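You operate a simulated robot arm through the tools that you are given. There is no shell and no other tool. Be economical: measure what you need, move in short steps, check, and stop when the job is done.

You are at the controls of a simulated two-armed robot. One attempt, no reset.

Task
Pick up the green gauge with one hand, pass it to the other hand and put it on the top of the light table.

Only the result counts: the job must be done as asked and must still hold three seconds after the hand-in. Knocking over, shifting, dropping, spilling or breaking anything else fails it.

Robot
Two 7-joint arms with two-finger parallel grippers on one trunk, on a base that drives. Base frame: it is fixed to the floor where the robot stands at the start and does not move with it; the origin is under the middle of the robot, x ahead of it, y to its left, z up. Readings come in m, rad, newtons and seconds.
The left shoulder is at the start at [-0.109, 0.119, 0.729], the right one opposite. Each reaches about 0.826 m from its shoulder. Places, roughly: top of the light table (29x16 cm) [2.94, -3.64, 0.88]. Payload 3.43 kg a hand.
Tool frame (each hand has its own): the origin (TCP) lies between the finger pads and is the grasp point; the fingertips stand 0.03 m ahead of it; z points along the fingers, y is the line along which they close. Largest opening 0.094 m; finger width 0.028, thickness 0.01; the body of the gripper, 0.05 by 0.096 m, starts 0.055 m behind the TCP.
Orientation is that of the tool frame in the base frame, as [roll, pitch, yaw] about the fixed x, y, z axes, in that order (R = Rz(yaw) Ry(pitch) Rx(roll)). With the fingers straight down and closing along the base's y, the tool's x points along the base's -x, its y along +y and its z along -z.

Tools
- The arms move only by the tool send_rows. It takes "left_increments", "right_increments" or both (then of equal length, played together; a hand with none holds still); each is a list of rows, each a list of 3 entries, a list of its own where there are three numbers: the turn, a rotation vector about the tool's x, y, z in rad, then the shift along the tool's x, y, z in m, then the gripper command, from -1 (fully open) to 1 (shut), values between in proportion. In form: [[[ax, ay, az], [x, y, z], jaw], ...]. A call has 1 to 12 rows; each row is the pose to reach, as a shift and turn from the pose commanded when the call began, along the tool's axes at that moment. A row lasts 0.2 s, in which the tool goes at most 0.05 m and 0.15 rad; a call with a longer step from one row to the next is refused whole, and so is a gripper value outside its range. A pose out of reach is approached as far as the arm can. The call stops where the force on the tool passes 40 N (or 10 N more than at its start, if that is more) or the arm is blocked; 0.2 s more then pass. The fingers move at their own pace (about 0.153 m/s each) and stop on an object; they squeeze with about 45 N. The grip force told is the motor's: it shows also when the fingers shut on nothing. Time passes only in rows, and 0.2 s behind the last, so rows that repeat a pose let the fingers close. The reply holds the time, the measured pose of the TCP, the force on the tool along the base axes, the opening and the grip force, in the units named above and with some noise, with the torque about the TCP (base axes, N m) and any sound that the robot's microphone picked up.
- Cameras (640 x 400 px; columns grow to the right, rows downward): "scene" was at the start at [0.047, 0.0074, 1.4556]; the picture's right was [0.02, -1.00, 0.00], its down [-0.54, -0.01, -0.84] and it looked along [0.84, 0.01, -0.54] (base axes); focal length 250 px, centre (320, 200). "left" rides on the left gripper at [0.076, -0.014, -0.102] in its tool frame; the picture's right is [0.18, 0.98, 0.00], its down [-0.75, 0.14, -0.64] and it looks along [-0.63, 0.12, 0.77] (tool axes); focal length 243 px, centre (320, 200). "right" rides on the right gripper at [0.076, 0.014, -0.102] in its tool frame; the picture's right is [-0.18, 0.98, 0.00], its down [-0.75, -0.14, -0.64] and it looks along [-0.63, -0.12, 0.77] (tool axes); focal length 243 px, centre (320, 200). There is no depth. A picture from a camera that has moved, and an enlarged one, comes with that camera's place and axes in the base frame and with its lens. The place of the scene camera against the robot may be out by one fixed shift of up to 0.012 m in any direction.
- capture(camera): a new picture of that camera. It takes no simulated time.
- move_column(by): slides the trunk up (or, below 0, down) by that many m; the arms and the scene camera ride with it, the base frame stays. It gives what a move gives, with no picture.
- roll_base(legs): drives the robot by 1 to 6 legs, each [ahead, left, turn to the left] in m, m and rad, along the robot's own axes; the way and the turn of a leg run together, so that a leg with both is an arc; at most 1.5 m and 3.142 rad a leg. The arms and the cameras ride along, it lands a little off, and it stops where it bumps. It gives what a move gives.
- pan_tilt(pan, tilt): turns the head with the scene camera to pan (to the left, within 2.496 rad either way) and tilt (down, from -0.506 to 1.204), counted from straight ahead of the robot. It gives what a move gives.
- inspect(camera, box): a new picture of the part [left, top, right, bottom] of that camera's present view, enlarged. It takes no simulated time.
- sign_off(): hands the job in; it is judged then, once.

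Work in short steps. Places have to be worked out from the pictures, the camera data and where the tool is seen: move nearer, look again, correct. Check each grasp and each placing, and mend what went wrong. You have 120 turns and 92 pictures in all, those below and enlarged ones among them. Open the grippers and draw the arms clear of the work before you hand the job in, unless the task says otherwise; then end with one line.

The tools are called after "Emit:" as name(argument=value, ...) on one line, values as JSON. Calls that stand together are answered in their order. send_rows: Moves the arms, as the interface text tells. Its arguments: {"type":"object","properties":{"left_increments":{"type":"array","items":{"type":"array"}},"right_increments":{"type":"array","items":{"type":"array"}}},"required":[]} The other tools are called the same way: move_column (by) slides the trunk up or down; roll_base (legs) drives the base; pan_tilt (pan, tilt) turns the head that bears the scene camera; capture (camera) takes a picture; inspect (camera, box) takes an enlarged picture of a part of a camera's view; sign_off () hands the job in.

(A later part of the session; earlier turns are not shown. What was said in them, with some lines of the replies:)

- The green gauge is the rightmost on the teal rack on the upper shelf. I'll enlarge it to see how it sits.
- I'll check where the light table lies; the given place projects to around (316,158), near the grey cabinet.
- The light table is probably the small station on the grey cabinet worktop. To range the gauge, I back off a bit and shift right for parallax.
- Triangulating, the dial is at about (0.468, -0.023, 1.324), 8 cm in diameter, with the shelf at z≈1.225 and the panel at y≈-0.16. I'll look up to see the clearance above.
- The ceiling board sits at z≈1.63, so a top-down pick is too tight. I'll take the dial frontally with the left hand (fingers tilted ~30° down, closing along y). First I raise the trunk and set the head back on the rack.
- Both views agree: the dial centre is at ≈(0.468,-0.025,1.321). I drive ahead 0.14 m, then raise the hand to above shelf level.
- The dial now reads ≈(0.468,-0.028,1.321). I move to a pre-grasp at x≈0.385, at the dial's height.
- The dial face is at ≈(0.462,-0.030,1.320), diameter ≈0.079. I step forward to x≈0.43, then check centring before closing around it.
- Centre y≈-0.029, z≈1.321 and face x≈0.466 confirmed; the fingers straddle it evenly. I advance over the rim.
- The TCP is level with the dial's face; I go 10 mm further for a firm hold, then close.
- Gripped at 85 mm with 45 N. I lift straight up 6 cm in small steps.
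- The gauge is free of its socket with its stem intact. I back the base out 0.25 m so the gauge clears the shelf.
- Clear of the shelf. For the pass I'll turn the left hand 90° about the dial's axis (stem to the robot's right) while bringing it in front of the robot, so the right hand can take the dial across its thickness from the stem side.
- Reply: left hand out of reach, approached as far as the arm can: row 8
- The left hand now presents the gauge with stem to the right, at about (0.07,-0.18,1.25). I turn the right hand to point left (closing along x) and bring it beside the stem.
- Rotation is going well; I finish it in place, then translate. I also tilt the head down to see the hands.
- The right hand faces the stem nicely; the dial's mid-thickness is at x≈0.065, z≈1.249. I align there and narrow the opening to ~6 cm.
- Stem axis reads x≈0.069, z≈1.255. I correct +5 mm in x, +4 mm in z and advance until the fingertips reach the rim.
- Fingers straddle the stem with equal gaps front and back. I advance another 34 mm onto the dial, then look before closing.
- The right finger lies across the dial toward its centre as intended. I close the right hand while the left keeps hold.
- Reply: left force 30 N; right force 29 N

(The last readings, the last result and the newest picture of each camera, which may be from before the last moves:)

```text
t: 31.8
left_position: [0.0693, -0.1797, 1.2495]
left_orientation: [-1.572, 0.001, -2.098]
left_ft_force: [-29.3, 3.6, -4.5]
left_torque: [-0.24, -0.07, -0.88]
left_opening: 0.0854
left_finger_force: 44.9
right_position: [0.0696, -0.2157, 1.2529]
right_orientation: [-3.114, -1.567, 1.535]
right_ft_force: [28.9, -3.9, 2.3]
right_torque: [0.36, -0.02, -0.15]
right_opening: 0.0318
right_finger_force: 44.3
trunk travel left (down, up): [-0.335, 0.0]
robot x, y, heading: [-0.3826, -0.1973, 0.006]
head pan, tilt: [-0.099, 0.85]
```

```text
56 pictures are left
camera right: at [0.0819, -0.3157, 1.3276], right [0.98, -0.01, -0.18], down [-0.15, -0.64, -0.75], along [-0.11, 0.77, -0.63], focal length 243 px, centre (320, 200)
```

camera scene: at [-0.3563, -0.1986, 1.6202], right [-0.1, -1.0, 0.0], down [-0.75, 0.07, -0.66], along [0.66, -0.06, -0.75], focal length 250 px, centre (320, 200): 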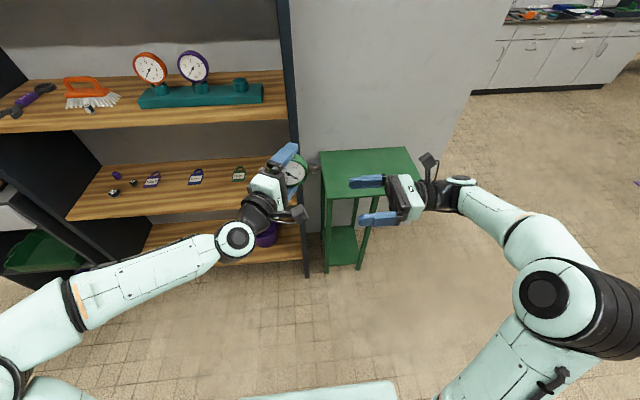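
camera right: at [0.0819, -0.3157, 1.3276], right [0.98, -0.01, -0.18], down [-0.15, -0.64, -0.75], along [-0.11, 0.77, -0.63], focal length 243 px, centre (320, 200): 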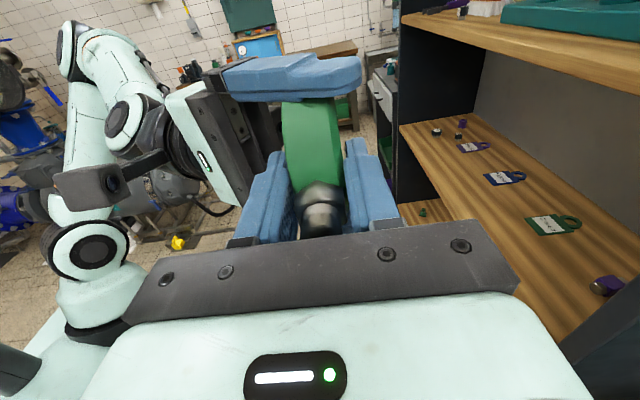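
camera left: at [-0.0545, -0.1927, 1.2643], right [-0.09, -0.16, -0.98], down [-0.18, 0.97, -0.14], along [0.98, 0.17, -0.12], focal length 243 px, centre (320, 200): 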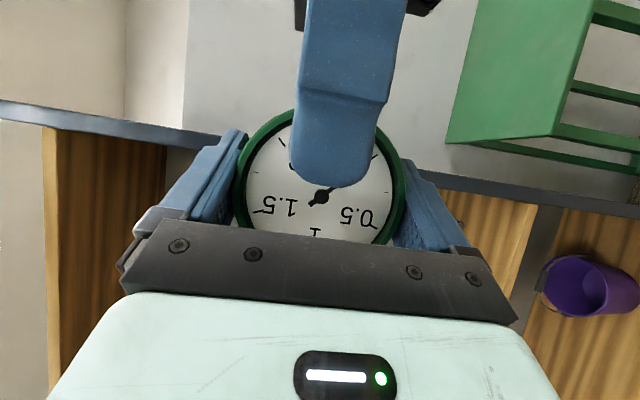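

Both hands grip (32 mm across); a 29 N side load shows the right hand is a few mm too far in −x. I ease it +x by 4 mm.

Emit:
send_rows(right_increments=[[[0, 0, 0], [0, 0.002, 0], 1], [[0, 0, 0], [0, 0.004, 0], 1]])

```text
t: 32.4
left_position: [0.0721, -0.1771, 1.2488]
left_orientation: [-1.572, 0.001, -2.092]
left_ft_force: [-13.3, -2.9, -3.7]
left_torque: [0.59, 0.01, 0.01]
left_opening: 0.0848
left_finger_force: 45.0
right_position: [0.0715, -0.2125, 1.2515]
right_orientation: [2.54, -1.57, 2.178]
right_ft_force: [13.6, 3.4, 2.6]
right_torque: [-0.51, -0.06, -0.47]
right_opening: 0.0321
right_finger_force: 44.7
trunk travel left (down, up): [-0.335, 0.0]
robot x, y, heading: [-0.3838, -0.197, 0.002]
head pan, tilt: [-0.099, 0.85]
```

Load halved; another 3 mm, then I open the left hand.

Emit:
send_rows(right_increments=[[[0, 0, 0], [0, 0.003, 0], 1], [[0, 0, 0], [0, 0.003, 0], 1]])

Emit:
send_rows(left_increments=[[[0, 0, 0], [0, 0, 0], 0.7], [[0, 0, 0], [0, 0, 0], 0], [[0, 0, 0], [0, 0, 0], -1], [[0, 0, 0], [0, 0, 0], -1]])

Emit:
capture(camera="left")

Emit:
capture(camera="right")

```text
t: 33.0
left_position: [0.0719, -0.177, 1.2503]
left_orientation: [-1.571, 0.0, -2.09]
left_ft_force: [13.3, -9.5, -2.6]
left_torque: [1.19, 0.0, 0.46]
left_opening: 0.0853
left_finger_force: 45.1
right_position: [0.0714, -0.2115, 1.2532]
right_orientation: [1.408, -1.57, -2.967]
right_ft_force: [-13.0, 10.3, 1.0]
right_torque: [-1.14, 0.02, 0.1]
right_opening: 0.0319
right_finger_force: 44.8
trunk travel left (down, up): [-0.335, 0.0]
robot x, y, heading: [-0.3815, -0.197, 0.006]
head pan, tilt: [-0.099, 0.85]
```

```text
t: 34.0
left_position: [0.0706, -0.1768, 1.2498]
left_orientation: [-1.57, 0.0, -2.093]
left_ft_force: [-0.5, 0.4, 0.5]
left_torque: [0.01, -0.01, 0.0]
left_opening: 0.0938
left_finger_force: 0.0
right_position: [0.0771, -0.2134, 1.2512]
right_orientation: [0.151, -1.57, -1.721]
right_ft_force: [0.3, -0.6, 0.9]
right_torque: [-0.05, -0.01, -0.01]
right_opening: 0.0319
right_finger_force: 45.7
trunk travel left (down, up): [-0.335, 0.0]
robot x, y, heading: [-0.3828, -0.198, 0.005]
head pan, tilt: [-0.099, 0.85]
```

```text
55 pictures are left
camera left: at [-0.0546, -0.1929, 1.2643], right [-0.09, -0.16, -0.98], down [-0.18, 0.97, -0.14], along [0.98, 0.16, -0.12], focal length 243 px, centre (320, 200)
```

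left: 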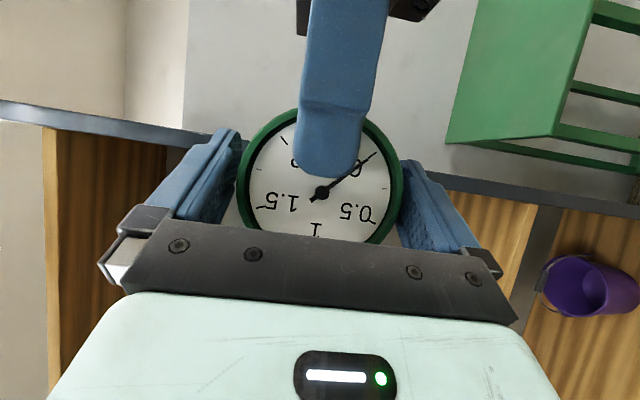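

```text
54 pictures are left
camera right: at [0.0887, -0.3153, 1.3275], right [0.98, 0.0, -0.18], down [-0.14, -0.64, -0.75], along [-0.12, 0.77, -0.63], focal length 243 px, centre (320, 200)
```

right: 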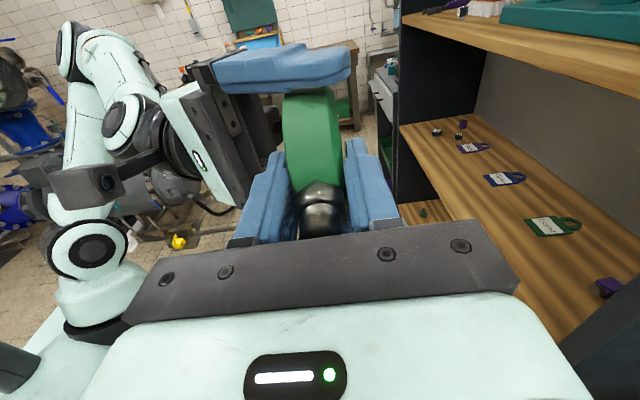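

The right hand alone holds the gauge. I withdraw the left hand along −x, then to the left.

Emit:
send_rows(left_increments=[[[0, 0, 0], [0.01, 0, -0.0173], -1], [[0, 0, 0], [0.02, 0, -0.0346], -1], [[0, 0, 0], [0.03, 0, -0.052], -1], [[0, 0, 0], [0.035, 0, -0.0606], -1], [[0, 0, 0], [0.0, 0, -0.08], -1], [[0, 0, 0], [-0.04, 0, -0.1], -1], [[0, 0, 0], [-0.08, 0, -0.12], -1], [[0, 0, 0], [-0.12, 0, -0.13], -1]])

Emit:
capture(camera="scene")

```text
t: 35.8
left_position: [0.021, -0.0065, 1.2504]
left_orientation: [-1.571, 0.001, -2.092]
left_ft_force: [0.1, 0.0, 0.6]
left_torque: [-0.02, -0.02, -0.04]
left_opening: 0.0941
left_finger_force: 0.0
right_position: [0.0754, -0.2137, 1.2523]
right_orientation: [2.727, -1.57, 1.988]
right_ft_force: [-0.2, 0.7, 0.7]
right_torque: [-0.08, -0.01, 0.0]
right_opening: 0.0319
right_finger_force: 44.9
trunk travel left (down, up): [-0.335, 0.0]
robot x, y, heading: [-0.3818, -0.1954, 0.004]
head pan, tilt: [-0.099, 0.85]
```

```text
53 pictures are left
camera scene: at [-0.3563, -0.1979, 1.6202], right [-0.1, -1.0, 0.0], down [-0.75, 0.07, -0.66], along [0.66, -0.06, -0.75], focal length 250 px, centre (320, 200)
```

scene: 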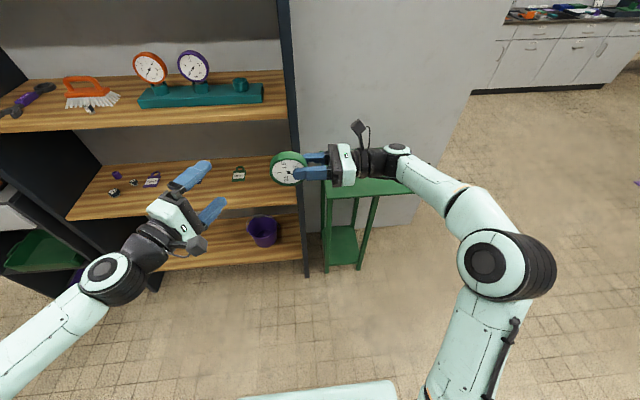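

The pass is done. Now travel: the counter with the light table is along x≈2.75 onward, past the partition end at (0.69,-0.97) and clear of the purple table near (0.2–1.0,-3.5). I look right first to verify the floor.

Emit:
pan_tilt(pan=-1.2, tilt=0.4)

Emit:
capture(camera="scene")

```text
t: 37.2
left_position: [0.0217, -0.0094, 1.2507]
left_orientation: [-1.57, -0.001, -2.094]
left_ft_force: [0.6, 0.8, 0.3]
left_torque: [0.02, -0.03, -0.01]
left_opening: 0.0939
left_finger_force: 0.0
right_position: [0.0745, -0.2144, 1.2514]
right_orientation: [-0.785, -1.571, -0.781]
right_ft_force: [0.3, -0.4, -0.7]
right_torque: [-0.04, 0.04, 0.0]
right_opening: 0.0318
right_finger_force: 45.4
trunk travel left (down, up): [-0.335, 0.0]
robot x, y, heading: [-0.3815, -0.2038, 0.0]
head pan, tilt: [-1.201, 0.4]
```

```text
52 pictures are left
camera scene: at [-0.4004, -0.2772, 1.6593], right [-0.93, -0.36, 0.0], down [-0.14, 0.36, -0.92], along [0.34, -0.86, -0.39], focal length 250 px, centre (320, 200)
```

scene: 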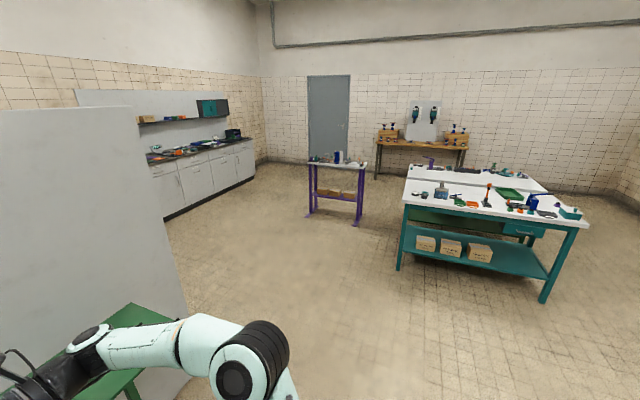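

Floor is clear: the teal bench begins at about (-0.37,-2.5) and the purple table at about (0.98,-3.36). I strafe right 1.3 m and then go ahead in two legs.

Emit:
roll_base(legs=[[0, -1.3, 0], [1.3, 0, 0], [0.8, -0.5, 0]])

Emit:
pan_tilt(pan=-0.7, tilt=0.4)

Emit:
capture(camera="scene")

```text
t: 53.5
left_position: [1.1154, -1.3147, 1.2505]
left_orientation: [-1.572, -0.004, -2.081]
left_ft_force: [-0.4, 0.0, 0.1]
left_torque: [-0.02, 0.0, 0.0]
left_opening: 0.0941
left_finger_force: 0.1
right_position: [1.1655, -1.5321, 1.2519]
right_orientation: [2.464, -1.569, 2.234]
right_ft_force: [0.3, 0.5, 0.4]
right_torque: [-0.06, 0.0, 0.0]
right_opening: 0.0321
right_finger_force: 44.6
trunk travel left (down, up): [-0.335, 0.0]
robot x, y, heading: [0.709, -1.504, -0.011]
head pan, tilt: [-1.201, 0.4]
stopped in leg 2: the robot was blocked; the commanded pose is now the measured one
```

```text
t: 54.4
left_position: [1.115, -1.3176, 1.2509]
left_orientation: [-1.571, -0.004, -2.086]
left_ft_force: [0.2, 0.2, -0.1]
left_torque: [0.01, -0.04, 0.04]
left_opening: 0.0941
left_finger_force: 0.1
right_position: [1.1644, -1.5333, 1.2535]
right_orientation: [1.627, -1.568, 3.069]
right_ft_force: [-0.3, 0.3, 0.3]
right_torque: [-0.09, 0.01, 0.01]
right_opening: 0.0317
right_finger_force: 44.8
trunk travel left (down, up): [-0.335, 0.0]
robot x, y, heading: [0.7105, -1.5088, -0.012]
head pan, tilt: [-0.7, 0.4]
```

```text
51 pictures are left
camera scene: at [0.722, -1.5626, 1.6593], right [-0.66, -0.76, 0.0], down [-0.29, 0.26, -0.92], along [0.7, -0.6, -0.39], focal length 250 px, centre (320, 200)
```

scene: 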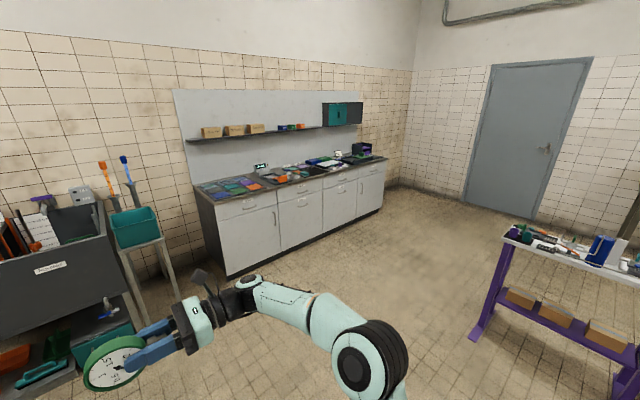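

I was blocked at x=0.71. I look to see what's in the way.

Emit:
pan_tilt(pan=0.4, tilt=0.8)

Emit:
capture(camera="scene")

Emit:
pan_tilt(pan=-0.4, tilt=1.1)

Emit:
capture(camera="scene")

```text
t: 55.7
left_position: [1.1135, -1.3162, 1.2505]
left_orientation: [-1.57, -0.002, -2.086]
left_ft_force: [-0.3, 0.0, 0.0]
left_torque: [0.0, 0.01, 0.02]
left_opening: 0.0939
left_finger_force: 0.1
right_position: [1.1652, -1.5313, 1.2514]
right_orientation: [1.638, -1.565, 3.058]
right_ft_force: [-0.5, -0.2, -0.1]
right_torque: [-0.08, 0.0, 0.01]
right_opening: 0.0317
right_finger_force: 45.3
trunk travel left (down, up): [-0.335, 0.0]
robot x, y, heading: [0.7101, -1.5037, -0.014]
head pan, tilt: [0.4, 0.799]
```

```text
50 pictures are left
camera scene: at [0.7267, -1.4715, 1.6244], right [0.38, -0.93, 0.0], down [-0.66, -0.27, -0.7], along [0.65, 0.26, -0.71], focal length 250 px, centre (320, 200)
```

scene: 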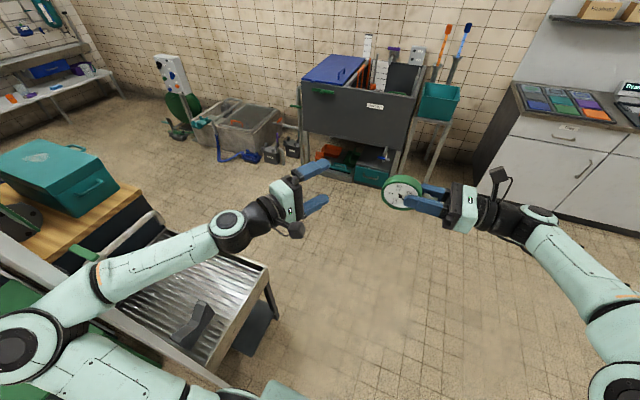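

```text
t: 56.9
left_position: [1.1149, -1.3168, 1.2512]
left_orientation: [-1.57, -0.002, -2.085]
left_ft_force: [0.0, 0.9, 0.2]
left_torque: [-0.06, -0.02, -0.03]
left_opening: 0.094
left_finger_force: 0.1
right_position: [1.1649, -1.5312, 1.253]
right_orientation: [1.637, -1.566, 3.06]
right_ft_force: [-0.2, 0.4, 0.1]
right_torque: [-0.1, 0.0, 0.01]
right_opening: 0.0319
right_finger_force: 44.4
trunk travel left (down, up): [-0.335, 0.0]
robot x, y, heading: [0.7122, -1.5053, -0.015]
head pan, tilt: [-0.4, 1.1]
```

```text
49 pictures are left
camera scene: at [0.7099, -1.5271, 1.6024], right [-0.4, -0.92, 0.0], down [-0.81, 0.36, -0.46], along [0.42, -0.18, -0.89], focal length 250 px, centre (320, 200)
```

scene: 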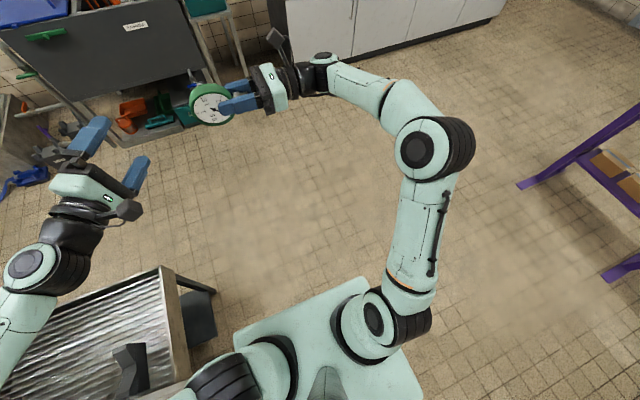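

The base touched a metal table's corner on the left (behind the partition); nothing on it looks disturbed. I back off slightly, go right 0.6 m, then ahead and right toward the counter.

Emit:
roll_base(legs=[[-0.06, 0, 0.014], [0, -0.6, 0], [1.1, 0, 0], [0, -1.2, 0]])

Emit:
pan_tilt(pan=-0.1, tilt=0.6)

Emit:
capture(camera="scene")

```text
t: 78.7
left_position: [2.1578, -3.0989, 1.2495]
left_orientation: [-1.574, -0.004, -2.081]
left_ft_force: [-0.2, -0.7, 0.0]
left_torque: [0.04, -0.01, -0.01]
left_opening: 0.0941
left_finger_force: 0.0
right_position: [2.2089, -3.3151, 1.2507]
right_orientation: [-2.231, -1.566, 0.65]
right_ft_force: [0.2, 0.1, 0.6]
right_torque: [-0.08, -0.01, 0.0]
right_opening: 0.0318
right_finger_force: 45.2
trunk travel left (down, up): [-0.335, 0.0]
robot x, y, heading: [1.7483, -3.2921, -0.008]
head pan, tilt: [-0.4, 1.1]
```

```text
t: 79.6
left_position: [2.158, -3.0993, 1.2487]
left_orientation: [-1.572, -0.006, -2.082]
left_ft_force: [0.1, -0.4, -0.5]
left_torque: [-0.01, 0.0, -0.02]
left_opening: 0.0941
left_finger_force: 0.2
right_position: [2.2085, -3.3151, 1.2505]
right_orientation: [-2.259, -1.568, 0.679]
right_ft_force: [0.3, 0.3, 0.3]
right_torque: [-0.1, -0.01, -0.01]
right_opening: 0.032
right_finger_force: 44.7
trunk travel left (down, up): [-0.335, 0.0]
robot x, y, heading: [1.7527, -3.2935, -0.011]
head pan, tilt: [-0.099, 0.6]
```

```text
48 pictures are left
camera scene: at [1.7864, -3.2961, 1.641], right [-0.11, -0.99, 0.0], down [-0.56, 0.06, -0.82], along [0.82, -0.09, -0.57], focal length 250 px, centre (320, 200)
```

scene: 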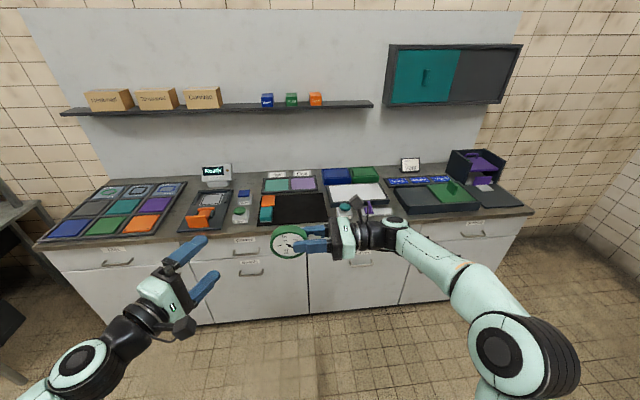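

The white panel near (358,195) is the light table. I zoom in on it.

Emit:
inspect(camera="scene", box=[250, 140, 450, 265])

```text
3.20 times, centred on (350, 202) of scene
camera zoom: at [1.7864, -3.2961, 1.641], right [-0.11, -0.99, 0.0], down [-0.56, 0.06, -0.82], along [0.82, -0.09, -0.57], focal length 798 px, centre (224, 192)
```

zoom: 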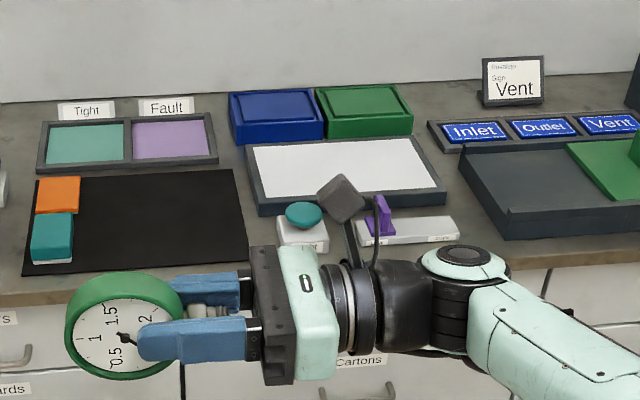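

The light table is a raised white slab with button boxes in front, trays behind. I move closer (x≈2.15, y≈-3.5) and look straight down to judge base clearance to the counter.

Emit:
roll_base(legs=[[0, -0.22, 0.008], [0.4, 0, 0]])

Emit:
pan_tilt(pan=0.0, tilt=1.2)

Emit:
capture(camera="scene")

```text
t: 84.2
left_position: [2.5568, -3.3187, 1.2487]
left_orientation: [-1.577, -0.004, -2.075]
left_ft_force: [0.1, -0.4, -0.6]
left_torque: [-0.03, -0.03, -0.03]
left_opening: 0.0944
left_finger_force: 0.0
right_position: [2.6089, -3.535, 1.2497]
right_orientation: [-2.253, -1.567, 0.676]
right_ft_force: [0.2, -0.6, 0.6]
right_torque: [-0.07, -0.03, -0.02]
right_opening: 0.0319
right_finger_force: 44.6
trunk travel left (down, up): [-0.335, 0.0]
robot x, y, heading: [2.1497, -3.5131, -0.0]
head pan, tilt: [-0.099, 0.6]
```

```text
t: 85.2
left_position: [2.5558, -3.3185, 1.2479]
left_orientation: [-1.575, -0.006, -2.073]
left_ft_force: [-0.3, -0.5, -0.2]
left_torque: [0.0, 0.01, -0.03]
left_opening: 0.0939
left_finger_force: 0.1
right_position: [2.6098, -3.5337, 1.2497]
right_orientation: [-2.346, -1.568, 0.769]
right_ft_force: [0.1, 0.2, -1.1]
right_torque: [-0.07, 0.0, 0.02]
right_opening: 0.032
right_finger_force: 44.8
trunk travel left (down, up): [-0.335, 0.0]
robot x, y, heading: [2.1496, -3.5141, -0.001]
head pan, tilt: [0.0, 1.201]
```

```text
46 pictures are left
camera scene: at [2.1551, -3.5085, 1.5965], right [0.0, -1.0, 0.0], down [-0.93, 0.0, -0.36], along [0.36, 0.0, -0.93], focal length 250 px, centre (320, 200)
```

scene: 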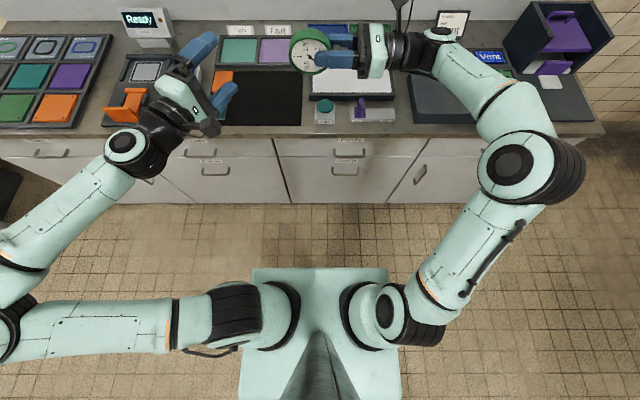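

The base front is only ~0.16 m ahead of centre and the counter front is at x≈2.72, so I can move to x≈2.42. First I roll the right hand 90° so the dial lies face up.

Emit:
send_rows(right_increments=[[[0, 0, 0.1428], [0, 0, 0], 1], [[0, 0, 0.2856], [0, 0, 0], 1], [[0, 0, 0.4284], [0, 0, 0], 1], [[0, 0, 0.5712], [0, 0, 0], 1], [[0, 0, 0.714], [0, 0, 0], 1], [[0, 0, 0.8568], [0, 0, 0], 1], [[0, 0, 0.9996], [0, 0, 0], 1], [[0, 0, 1.1424], [0, 0, 0], 1], [[0, 0, 1.2852], [0, 0, 0], 1], [[0, 0, 1.428], [0, 0, 0], 1], [[0, 0, 1.571], [0, 0, 0], 1]])

Emit:
capture(camera="scene")

```text
t: 87.7
left_position: [2.5575, -3.3178, 1.2494]
left_orientation: [-1.574, -0.006, -2.073]
left_ft_force: [-0.7, -0.4, -0.1]
left_torque: [0.0, -0.01, -0.02]
left_opening: 0.0939
left_finger_force: 0.1
right_position: [2.6102, -3.5332, 1.2514]
right_orientation: [-1.572, 0.004, -0.004]
right_ft_force: [-0.1, -0.4, -0.5]
right_torque: [-0.09, -0.01, 0.0]
right_opening: 0.0317
right_finger_force: 44.6
trunk travel left (down, up): [-0.335, 0.0]
robot x, y, heading: [2.1506, -3.5161, -0.002]
head pan, tilt: [0.0, 1.201]
```

```text
45 pictures are left
camera scene: at [2.1551, -3.5085, 1.5964], right [0.0, -1.0, 0.0], down [-0.93, 0.0, -0.36], along [0.36, 0.0, -0.93], focal length 250 px, centre (320, 200)
```

scene: 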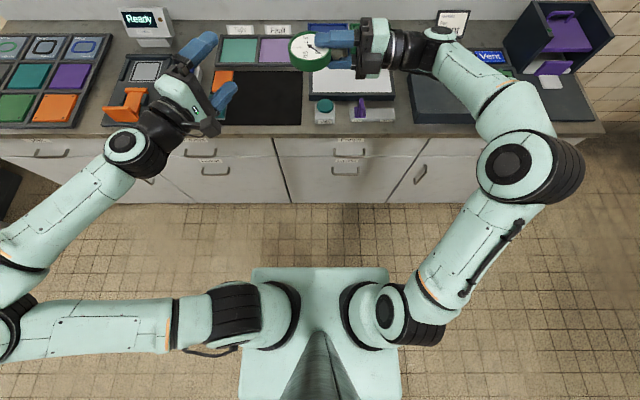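

The dial is now face up. I pull the left hand back, then drive 0.27 m ahead so the right arm reaches over the light table.

Emit:
send_rows(left_increments=[[[0, 0, 0], [0.02, 0, -0.0346], -1], [[0, 0, 0], [0.04, 0, -0.0692], -1], [[0, 0, 0], [0.06, 0, -0.1038], -1], [[0, 0, 0], [0.08, 0, -0.1384], -1]])

Emit:
roll_base(legs=[[0.27, 0, 0]])

Emit:
pan_tilt(pan=-0.15, tilt=0.9)

Emit:
capture(camera="scene")

Emit:
capture(camera="right")

```text
t: 88.7
left_position: [2.4287, -3.3028, 1.2304]
left_orientation: [-1.573, -0.004, -2.075]
left_ft_force: [-0.3, 0.0, -0.6]
left_torque: [0.02, 0.0, 0.02]
left_opening: 0.0937
left_finger_force: 0.0
left hand out of reach, approached as far as the arm can: row 3, 4
right_position: [2.6094, -3.5336, 1.2506]
right_orientation: [-1.573, 0.0, -0.005]
right_ft_force: [-0.6, -0.6, 0.3]
right_torque: [-0.06, -0.01, -0.04]
right_opening: 0.032
right_finger_force: 45.2
trunk travel left (down, up): [-0.335, 0.0]
robot x, y, heading: [2.1502, -3.512, 0.003]
head pan, tilt: [0.0, 1.201]
```

```text
t: 90.6
left_position: [2.7006, -3.3032, 1.2299]
left_orientation: [-1.577, -0.004, -2.074]
left_ft_force: [0.3, 0.3, -0.3]
left_torque: [0.0, 0.03, 0.02]
left_opening: 0.0941
left_finger_force: 0.1
right_position: [2.8803, -3.5323, 1.2508]
right_orientation: [-1.573, 0.001, 0.0]
right_ft_force: [0.3, -0.3, -2.4]
right_torque: [-0.04, 0.0, -0.05]
right_opening: 0.0319
right_finger_force: 45.0
trunk travel left (down, up): [-0.335, 0.0]
robot x, y, heading: [2.4236, -3.513, 0.004]
head pan, tilt: [0.0, 1.201]
```

```text
t: 91.4
left_position: [2.7018, -3.3045, 1.2304]
left_orientation: [-1.574, -0.006, -2.072]
left_ft_force: [0.8, 0.8, -0.4]
left_torque: [-0.01, 0.0, 0.0]
left_opening: 0.0942
left_finger_force: 0.1
right_position: [2.8811, -3.5323, 1.2498]
right_orientation: [-1.573, 0.001, 0.0]
right_ft_force: [-1.2, 0.3, -2.6]
right_torque: [-0.08, -0.03, 0.05]
right_opening: 0.0318
right_finger_force: 45.3
trunk travel left (down, up): [-0.335, 0.0]
robot x, y, heading: [2.4239, -3.5114, -0.001]
head pan, tilt: [-0.15, 0.901]
```

```text
44 pictures are left
camera scene: at [2.4455, -3.5198, 1.6162], right [-0.15, -0.99, 0.0], down [-0.78, 0.12, -0.62], along [0.61, -0.09, -0.78], focal length 250 px, centre (320, 200)
```

scene: 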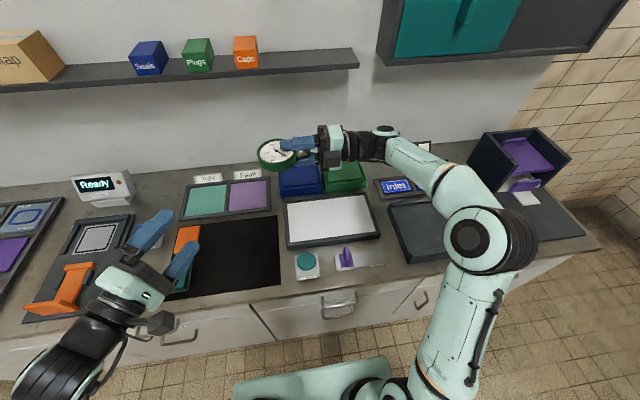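

```text
43 pictures are left
camera right: at [2.9561, -3.6334, 1.2361], right [-0.19, 0.0, -0.98], down [-0.75, -0.64, 0.14], along [-0.63, 0.77, 0.12], focal length 243 px, centre (320, 200)
```

right: 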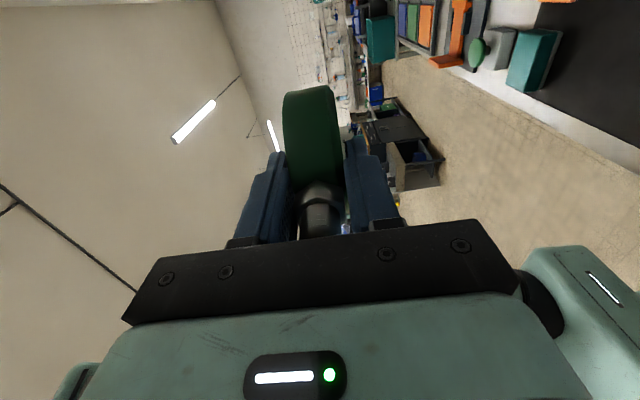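

The light table spans x 2.85–3.01, y −3.48…−3.78 at z≈0.88. I'll tilt the hand 25° down and descend to a pre-place pose ~12 cm above, TCP at (2.93,−3.643,1.05).

Emit:
send_rows(right_increments=[[[-0.073, 0, 0], [0.008, 0.033, -0.018], 1], [[-0.146, 0, 0], [0.016, 0.066, -0.037], 1], [[-0.219, 0, 0], [0.024, 0.1, -0.055], 1], [[-0.292, 0, 0], [0.033, 0.133, -0.074], 1], [[-0.365, 0, 0], [0.041, 0.167, -0.092], 1], [[-0.436, 0, 0], [0.049, 0.2, -0.111], 1]])

Emit:
capture(camera="scene")

Emit:
capture(camera="right")

```text
t: 92.8
left_position: [2.7016, -3.3031, 1.2298]
left_orientation: [-1.576, -0.007, -2.071]
left_ft_force: [-0.5, 0.4, 0.5]
left_torque: [0.02, 0.01, -0.01]
left_opening: 0.0941
left_finger_force: 0.1
right_position: [2.9296, -3.6448, 1.0498]
right_orientation: [-2.008, 0.002, -0.002]
right_ft_force: [0.2, -0.1, -2.0]
right_torque: [-0.05, -0.01, 0.04]
right_opening: 0.032
right_finger_force: 45.1
trunk travel left (down, up): [-0.335, 0.0]
robot x, y, heading: [2.4176, -3.5129, 0.002]
head pan, tilt: [-0.15, 0.901]
```

```text
42 pictures are left
camera scene: at [2.4459, -3.5203, 1.6163], right [-0.15, -0.99, 0.0], down [-0.78, 0.12, -0.62], along [0.61, -0.09, -0.78], focal length 250 px, centre (320, 200)
```

scene: 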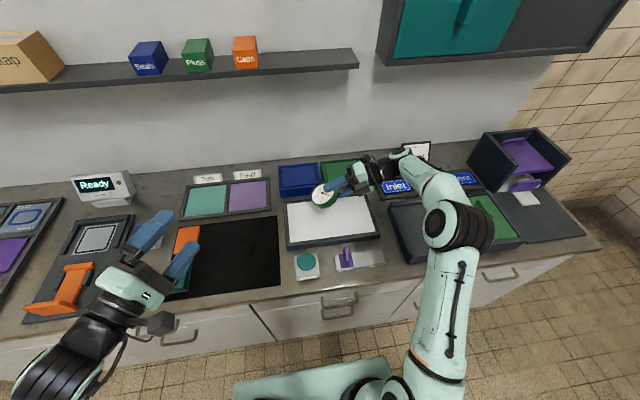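

```text
41 pictures are left
camera right: at [3.0047, -3.742, 1.0802], right [-0.19, -0.42, -0.89], down [-0.75, -0.52, 0.4], along [-0.63, 0.74, -0.22], focal length 243 px, centre (320, 200)
```

right: 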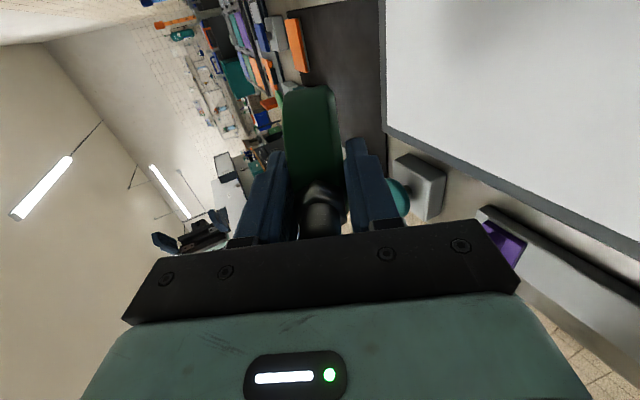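

Pose is as planned, disc above the slab. I lower to TCP z≈0.96 (bottom ~3 cm above the slab) and shift 1 cm nearer the front.

Emit:
send_rows(right_increments=[[[0, 0, 0], [-0.003, 0.027, 0.0127], 1], [[0, 0, 0], [-0.007, 0.054, 0.0254], 1], [[0, 0, 0], [-0.01, 0.0816, 0.038], 1]])

Emit:
inspect(camera="scene", box=[260, 120, 460, 245])

Emit:
capture(camera="right")

```text
t: 93.6
left_position: [2.7007, -3.3032, 1.231]
left_orientation: [-1.573, -0.006, -2.071]
left_ft_force: [-0.1, -0.7, 0.2]
left_torque: [-0.02, 0.03, -0.04]
left_opening: 0.0941
left_finger_force: 0.1
right_position: [2.9196, -3.6437, 0.962]
right_orientation: [-2.009, 0.001, 0.0]
right_ft_force: [-0.6, -0.8, -2.2]
right_torque: [-0.06, -0.04, -0.01]
right_opening: 0.0317
right_finger_force: 45.1
trunk travel left (down, up): [-0.335, 0.0]
robot x, y, heading: [2.4221, -3.5137, -0.001]
head pan, tilt: [-0.15, 0.901]
```

```text
3.20 times, centred on (360, 182) of scene
camera zoom: at [2.4458, -3.5201, 1.6163], right [-0.15, -0.99, 0.0], down [-0.78, 0.12, -0.62], along [0.61, -0.09, -0.78], focal length 798 px, centre (192, 256)
```

zoom: 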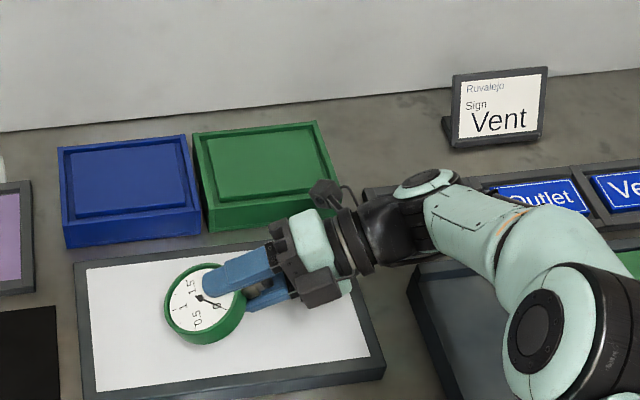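

```text
39 pictures are left
camera right: at [2.9942, -3.741, 0.9907], right [-0.19, -0.42, -0.89], down [-0.75, -0.52, 0.4], along [-0.63, 0.74, -0.22], focal length 243 px, centre (320, 200)
```

right: 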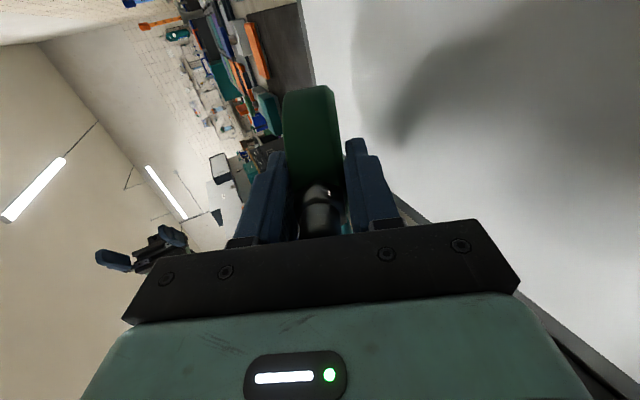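

Clear of the trays behind. I descend 25 mm more, slowly.

Emit:
send_rows(right_increments=[[[0, 0, 0], [0, 0.0091, 0.0042], 1], [[0, 0, 0], [0, 0.0181, 0.0085], 1], [[0, 0, 0], [0, 0.0227, 0.0106], 1], [[0, 0, 0], [0, 0.0227, 0.0106], 1]])

Emit:
capture(camera="right")

Emit:
inspect(camera="scene", box=[260, 150, 400, 250])

```text
t: 94.6
left_position: [2.7004, -3.3025, 1.2316]
left_orientation: [-1.572, -0.005, -2.072]
left_ft_force: [-0.4, -1.1, 0.6]
left_torque: [-0.03, -0.01, 0.01]
left_opening: 0.0938
left_finger_force: 0.1
right_position: [2.9204, -3.6443, 0.9354]
right_orientation: [-2.007, 0.0, -0.001]
right_ft_force: [-0.7, -1.2, 5.2]
right_torque: [0.3, -0.04, 0.03]
right_opening: 0.032
right_finger_force: 44.4
trunk travel left (down, up): [-0.335, 0.0]
robot x, y, heading: [2.4247, -3.5138, 0.001]
head pan, tilt: [-0.15, 0.901]
```

```text
38 pictures are left
camera right: at [2.9952, -3.7415, 0.9664], right [-0.18, -0.42, -0.89], down [-0.75, -0.52, 0.4], along [-0.63, 0.75, -0.22], focal length 243 px, centre (320, 200)
```

right: 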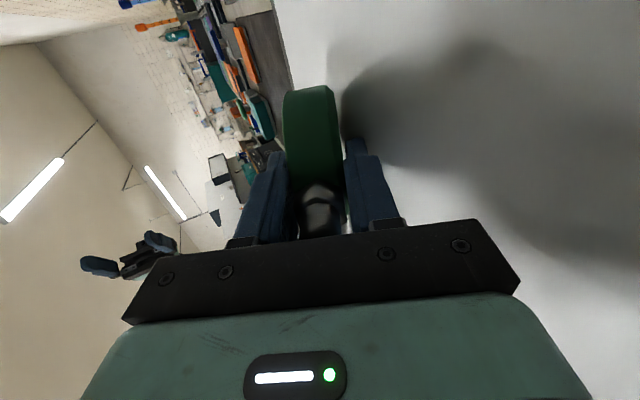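

```text
4.00 times, centred on (330, 200) of scene
camera zoom: at [2.4448, -3.52, 1.6164], right [-0.15, -0.99, 0.0], down [-0.77, 0.12, -0.62], along [0.61, -0.09, -0.78], focal length 998 px, centre (280, 200)
```

zoom: 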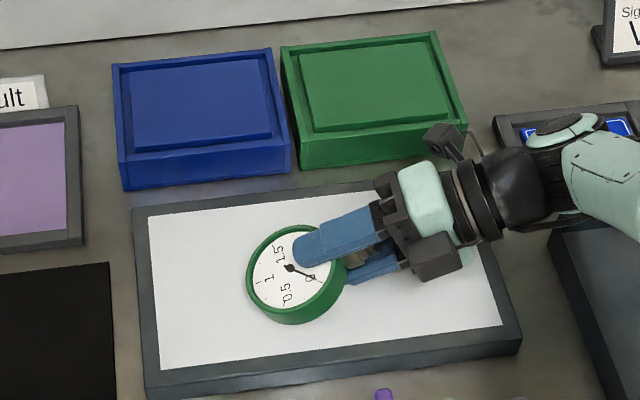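

The far rim touches the slab (about 7 N, TCP z≈0.936). I open the fingers slightly, to ~45 mm, so the dial rests on the slab and lower finger.

Emit:
send_rows(right_increments=[[[0, 0, 0], [0, 0, 0], 0.25], [[0, 0, 0], [0, 0, 0], 0.15], [[0, 0, 0], [0, 0, 0], 0.05], [[0, 0, 0], [0, 0, 0], 0.05]])

Emit:
capture(camera="right")

Emit:
inspect(camera="scene", box=[260, 150, 400, 250])

```text
t: 95.6
left_position: [2.7008, -3.3037, 1.2294]
left_orientation: [-1.574, -0.005, -2.072]
left_ft_force: [0.0, -0.6, 0.0]
left_torque: [0.01, 0.01, -0.03]
left_opening: 0.0942
left_finger_force: 0.0
right_position: [2.9209, -3.6449, 0.9351]
right_orientation: [-2.01, 0.001, 0.001]
right_ft_force: [0.0, -0.1, -0.5]
right_torque: [0.03, 0.0, -0.01]
right_opening: 0.0453
right_finger_force: 0.4
trunk travel left (down, up): [-0.335, 0.0]
robot x, y, heading: [2.4216, -3.5115, 0.005]
head pan, tilt: [-0.15, 0.901]
```

```text
36 pictures are left
camera right: at [2.9952, -3.7413, 0.9653], right [-0.19, -0.42, -0.89], down [-0.75, -0.52, 0.4], along [-0.63, 0.74, -0.22], focal length 243 px, centre (320, 200)
```

right: 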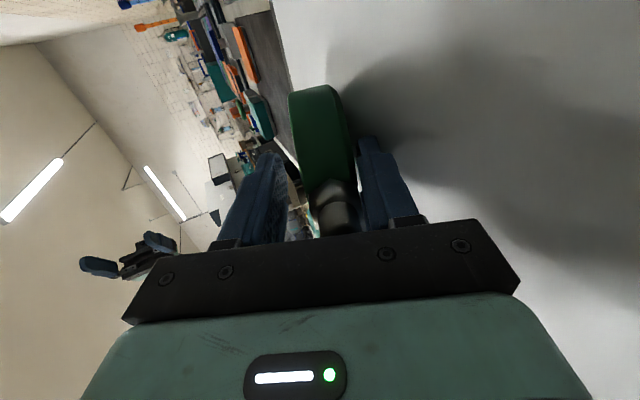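

```text
4.00 times, centred on (330, 200) of scene
camera zoom: at [2.4453, -3.5198, 1.6163], right [-0.15, -0.99, 0.0], down [-0.78, 0.12, -0.62], along [0.61, -0.09, -0.78], focal length 998 px, centre (280, 200)
```

zoom: 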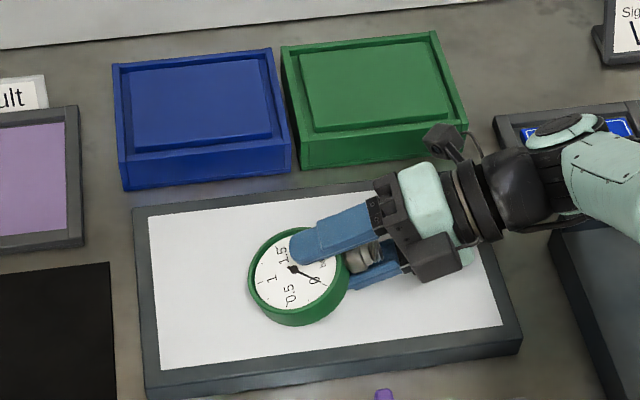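

The dial sits loosely on slab and lower finger. I withdraw the hand level to the right, slowly, first 4.5 cm.

Emit:
send_rows(right_increments=[[[0, 0, 0], [0, 0.0038, -0.0082], 0.05], [[0, 0, 0], [0, 0.0076, -0.0163], 0.05], [[0, 0, 0], [0, 0.0114, -0.0245], 0.05], [[0, 0, 0], [0, 0.0152, -0.0326], 0.05], [[0, 0, 0], [0, 0.019, -0.0408], 0.05]])

Emit:
capture(camera="right")

Emit:
inspect(camera="scene", box=[260, 150, 400, 250])

```text
t: 96.8
left_position: [2.701, -3.3033, 1.229]
left_orientation: [-1.576, -0.006, -2.072]
left_ft_force: [0.6, -0.5, 0.8]
left_torque: [-0.02, 0.0, -0.02]
left_opening: 0.0938
left_finger_force: 0.0
right_position: [2.9204, -3.6906, 0.9348]
right_orientation: [-2.009, 0.002, -0.002]
right_ft_force: [0.2, -0.4, -1.7]
right_torque: [0.0, -0.03, -0.04]
right_opening: 0.0452
right_finger_force: 0.4
trunk travel left (down, up): [-0.335, 0.0]
robot x, y, heading: [2.4245, -3.5135, 0.006]
head pan, tilt: [-0.15, 0.901]
```

```text
34 pictures are left
camera right: at [2.9955, -3.7872, 0.9656], right [-0.19, -0.42, -0.89], down [-0.75, -0.52, 0.4], along [-0.63, 0.74, -0.22], focal length 243 px, centre (320, 200)
```

right: 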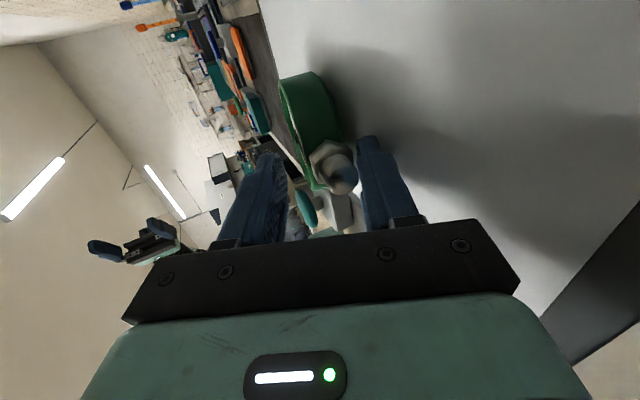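

```text
4.00 times, centred on (330, 200) of scene
camera zoom: at [2.4454, -3.5201, 1.6163], right [-0.15, -0.99, 0.0], down [-0.78, 0.12, -0.62], along [0.61, -0.09, -0.78], focal length 998 px, centre (280, 200)
```

zoom: 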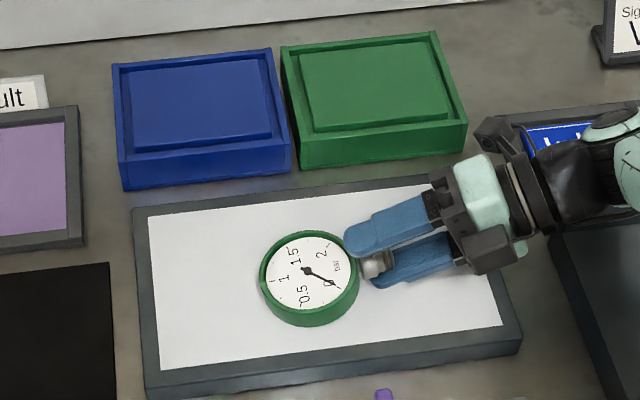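

Nearly flat now, only the stem is above the lower fingertip. I continue another 4 cm level.

Emit:
send_rows(right_increments=[[[0, 0, 0], [0, 0.0042, -0.0091], 0.05], [[0, 0, 0], [0, 0.0085, -0.0181], 0.05], [[0, 0, 0], [0, 0.0127, -0.0272], 0.05], [[0, 0, 0], [0, 0.0169, -0.0363], 0.05]])

Emit:
capture(camera="right")

Emit:
inspect(camera="scene", box=[260, 130, 440, 250])

```text
t: 97.8
left_position: [2.701, -3.3026, 1.2299]
left_orientation: [-1.575, -0.006, -2.071]
left_ft_force: [0.3, 0.2, 1.2]
left_torque: [0.01, 0.0, 0.0]
left_opening: 0.094
left_finger_force: 0.0
right_position: [2.9207, -3.7284, 0.9359]
right_orientation: [-2.008, 0.004, 0.002]
right_ft_force: [-0.1, -0.7, -0.2]
right_torque: [-0.05, -0.02, -0.01]
right_opening: 0.0448
right_finger_force: 0.0
trunk travel left (down, up): [-0.335, 0.0]
robot x, y, heading: [2.4214, -3.5172, 0.001]
head pan, tilt: [-0.15, 0.901]
```

```text
32 pictures are left
camera right: at [2.9946, -3.8268, 0.9662], right [-0.19, -0.42, -0.89], down [-0.75, -0.52, 0.4], along [-0.63, 0.74, -0.22], focal length 243 px, centre (320, 200)
```

right: 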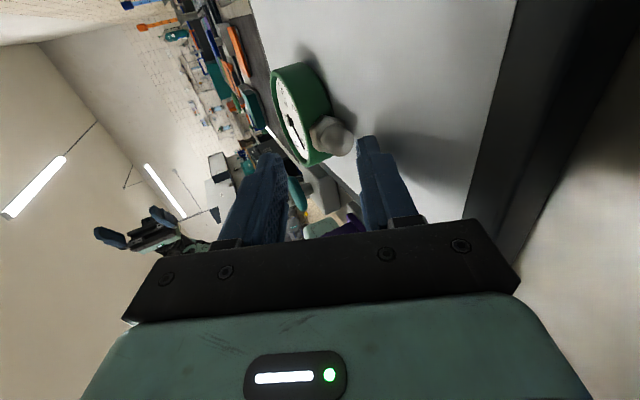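

```text
3.33 times, centred on (350, 190) of scene
camera zoom: at [2.4453, -3.5201, 1.6163], right [-0.15, -0.99, 0.0], down [-0.78, 0.12, -0.62], along [0.61, -0.09, -0.78], focal length 832 px, centre (220, 233)
```

zoom: 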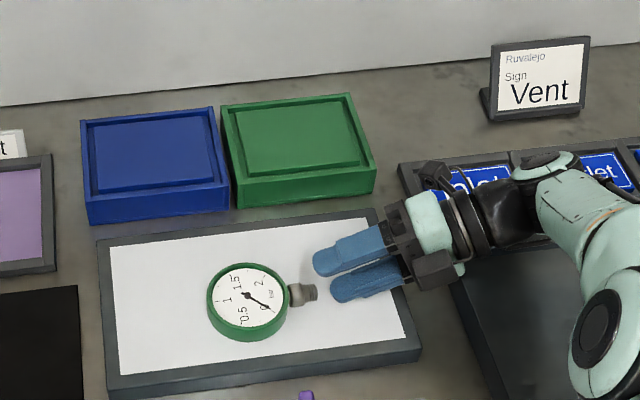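

The gauge lies flat on the slab, free of the fingers. I raise the right hand straight up, open it, then back the robot away.

Emit:
send_rows(right_increments=[[[0, 0, 0], [0, -0.027, -0.0127], 0.05], [[0, 0, 0], [0, -0.0544, -0.0254], 0.05], [[0, 0, 0], [0, -0.09, -0.042], -1], [[0, 0, 0], [0, -0.127, -0.059], -1], [[0, 0, 0], [0, -0.163, -0.076], -1], [[0, 0, 0], [0, -0.2, -0.093], -1]])

Emit:
roll_base(legs=[[-0.3, 0, 0]])

Emit:
pan_tilt(pan=-0.15, tilt=0.7)

Emit:
capture(camera="scene")

Emit:
inspect(camera="scene", box=[260, 130, 440, 250])

```text
t: 99.2
left_position: [2.7015, -3.3036, 1.2309]
left_orientation: [-1.575, -0.004, -2.072]
left_ft_force: [-0.2, -0.4, 1.1]
left_torque: [0.03, 0.01, 0.0]
left_opening: 0.0941
left_finger_force: 0.0
right_position: [2.9183, -3.7257, 1.1578]
right_orientation: [-2.009, 0.002, 0.001]
right_ft_force: [0.1, 0.4, 0.1]
right_torque: [0.01, 0.01, 0.03]
right_opening: 0.0938
right_finger_force: 0.0
trunk travel left (down, up): [-0.335, 0.0]
robot x, y, heading: [2.4199, -3.5129, 0.002]
head pan, tilt: [-0.15, 0.901]
```

```text
t: 101.2
left_position: [2.4007, -3.3027, 1.2318]
left_orientation: [-1.574, -0.004, -2.07]
left_ft_force: [-0.9, 0.8, -0.4]
left_torque: [-0.03, 0.02, 0.02]
left_opening: 0.0942
left_finger_force: 0.1
right_position: [2.6202, -3.7273, 1.1586]
right_orientation: [-2.009, 0.001, 0.0]
right_ft_force: [0.4, -0.8, 0.7]
right_torque: [-0.02, 0.0, -0.01]
right_opening: 0.0938
right_finger_force: 0.1
trunk travel left (down, up): [-0.335, 0.0]
robot x, y, heading: [2.1224, -3.5178, 0.004]
head pan, tilt: [-0.15, 0.901]
```

```text
t: 102.0
left_position: [2.4008, -3.3037, 1.2299]
left_orientation: [-1.575, -0.006, -2.071]
left_ft_force: [0.3, -0.3, 0.2]
left_torque: [0.0, 0.03, -0.02]
left_opening: 0.0939
left_finger_force: 0.1
right_position: [2.6199, -3.7272, 1.1572]
right_orientation: [-2.008, 0.002, 0.001]
right_ft_force: [0.2, -0.6, 0.7]
right_torque: [0.02, 0.01, 0.0]
right_opening: 0.0941
right_finger_force: 0.0
trunk travel left (down, up): [-0.335, 0.0]
robot x, y, heading: [2.123, -3.5164, 0.006]
head pan, tilt: [-0.15, 0.7]
```

```text
30 pictures are left
camera scene: at [2.1549, -3.5217, 1.6324], right [-0.15, -0.99, 0.0], down [-0.64, 0.09, -0.76], along [0.76, -0.11, -0.64], focal length 250 px, centre (320, 200)
```

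scene: 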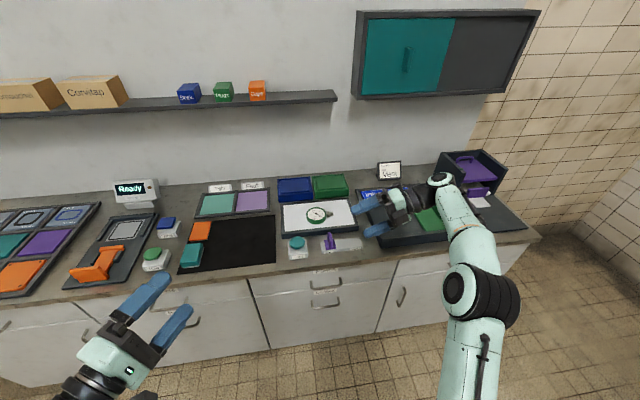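

```text
3.33 times, centred on (350, 190) of scene
camera zoom: at [2.1549, -3.5217, 1.6324], right [-0.15, -0.99, 0.0], down [-0.64, 0.09, -0.76], along [0.76, -0.11, -0.64], focal length 832 px, centre (220, 233)
```

zoom: 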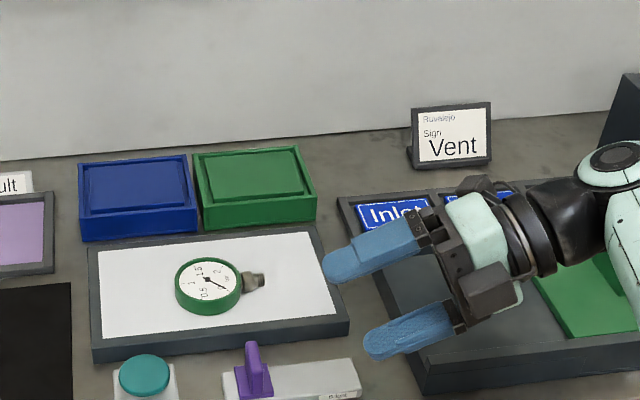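

The gauge lies flat, face up on the light table, both grippers are open and clear, and nothing around it has moved. I hand the job in.

Emit:
sign_off()

```text
The job is handed in.
```

The left hand picked up the green gauge and passed it to the right hand, which laid it flat and face up on the light table. On the way over, the robot bumped into something, probably a metal table or the partition end behind the shelf; nothing looked disturbed in the pictures.
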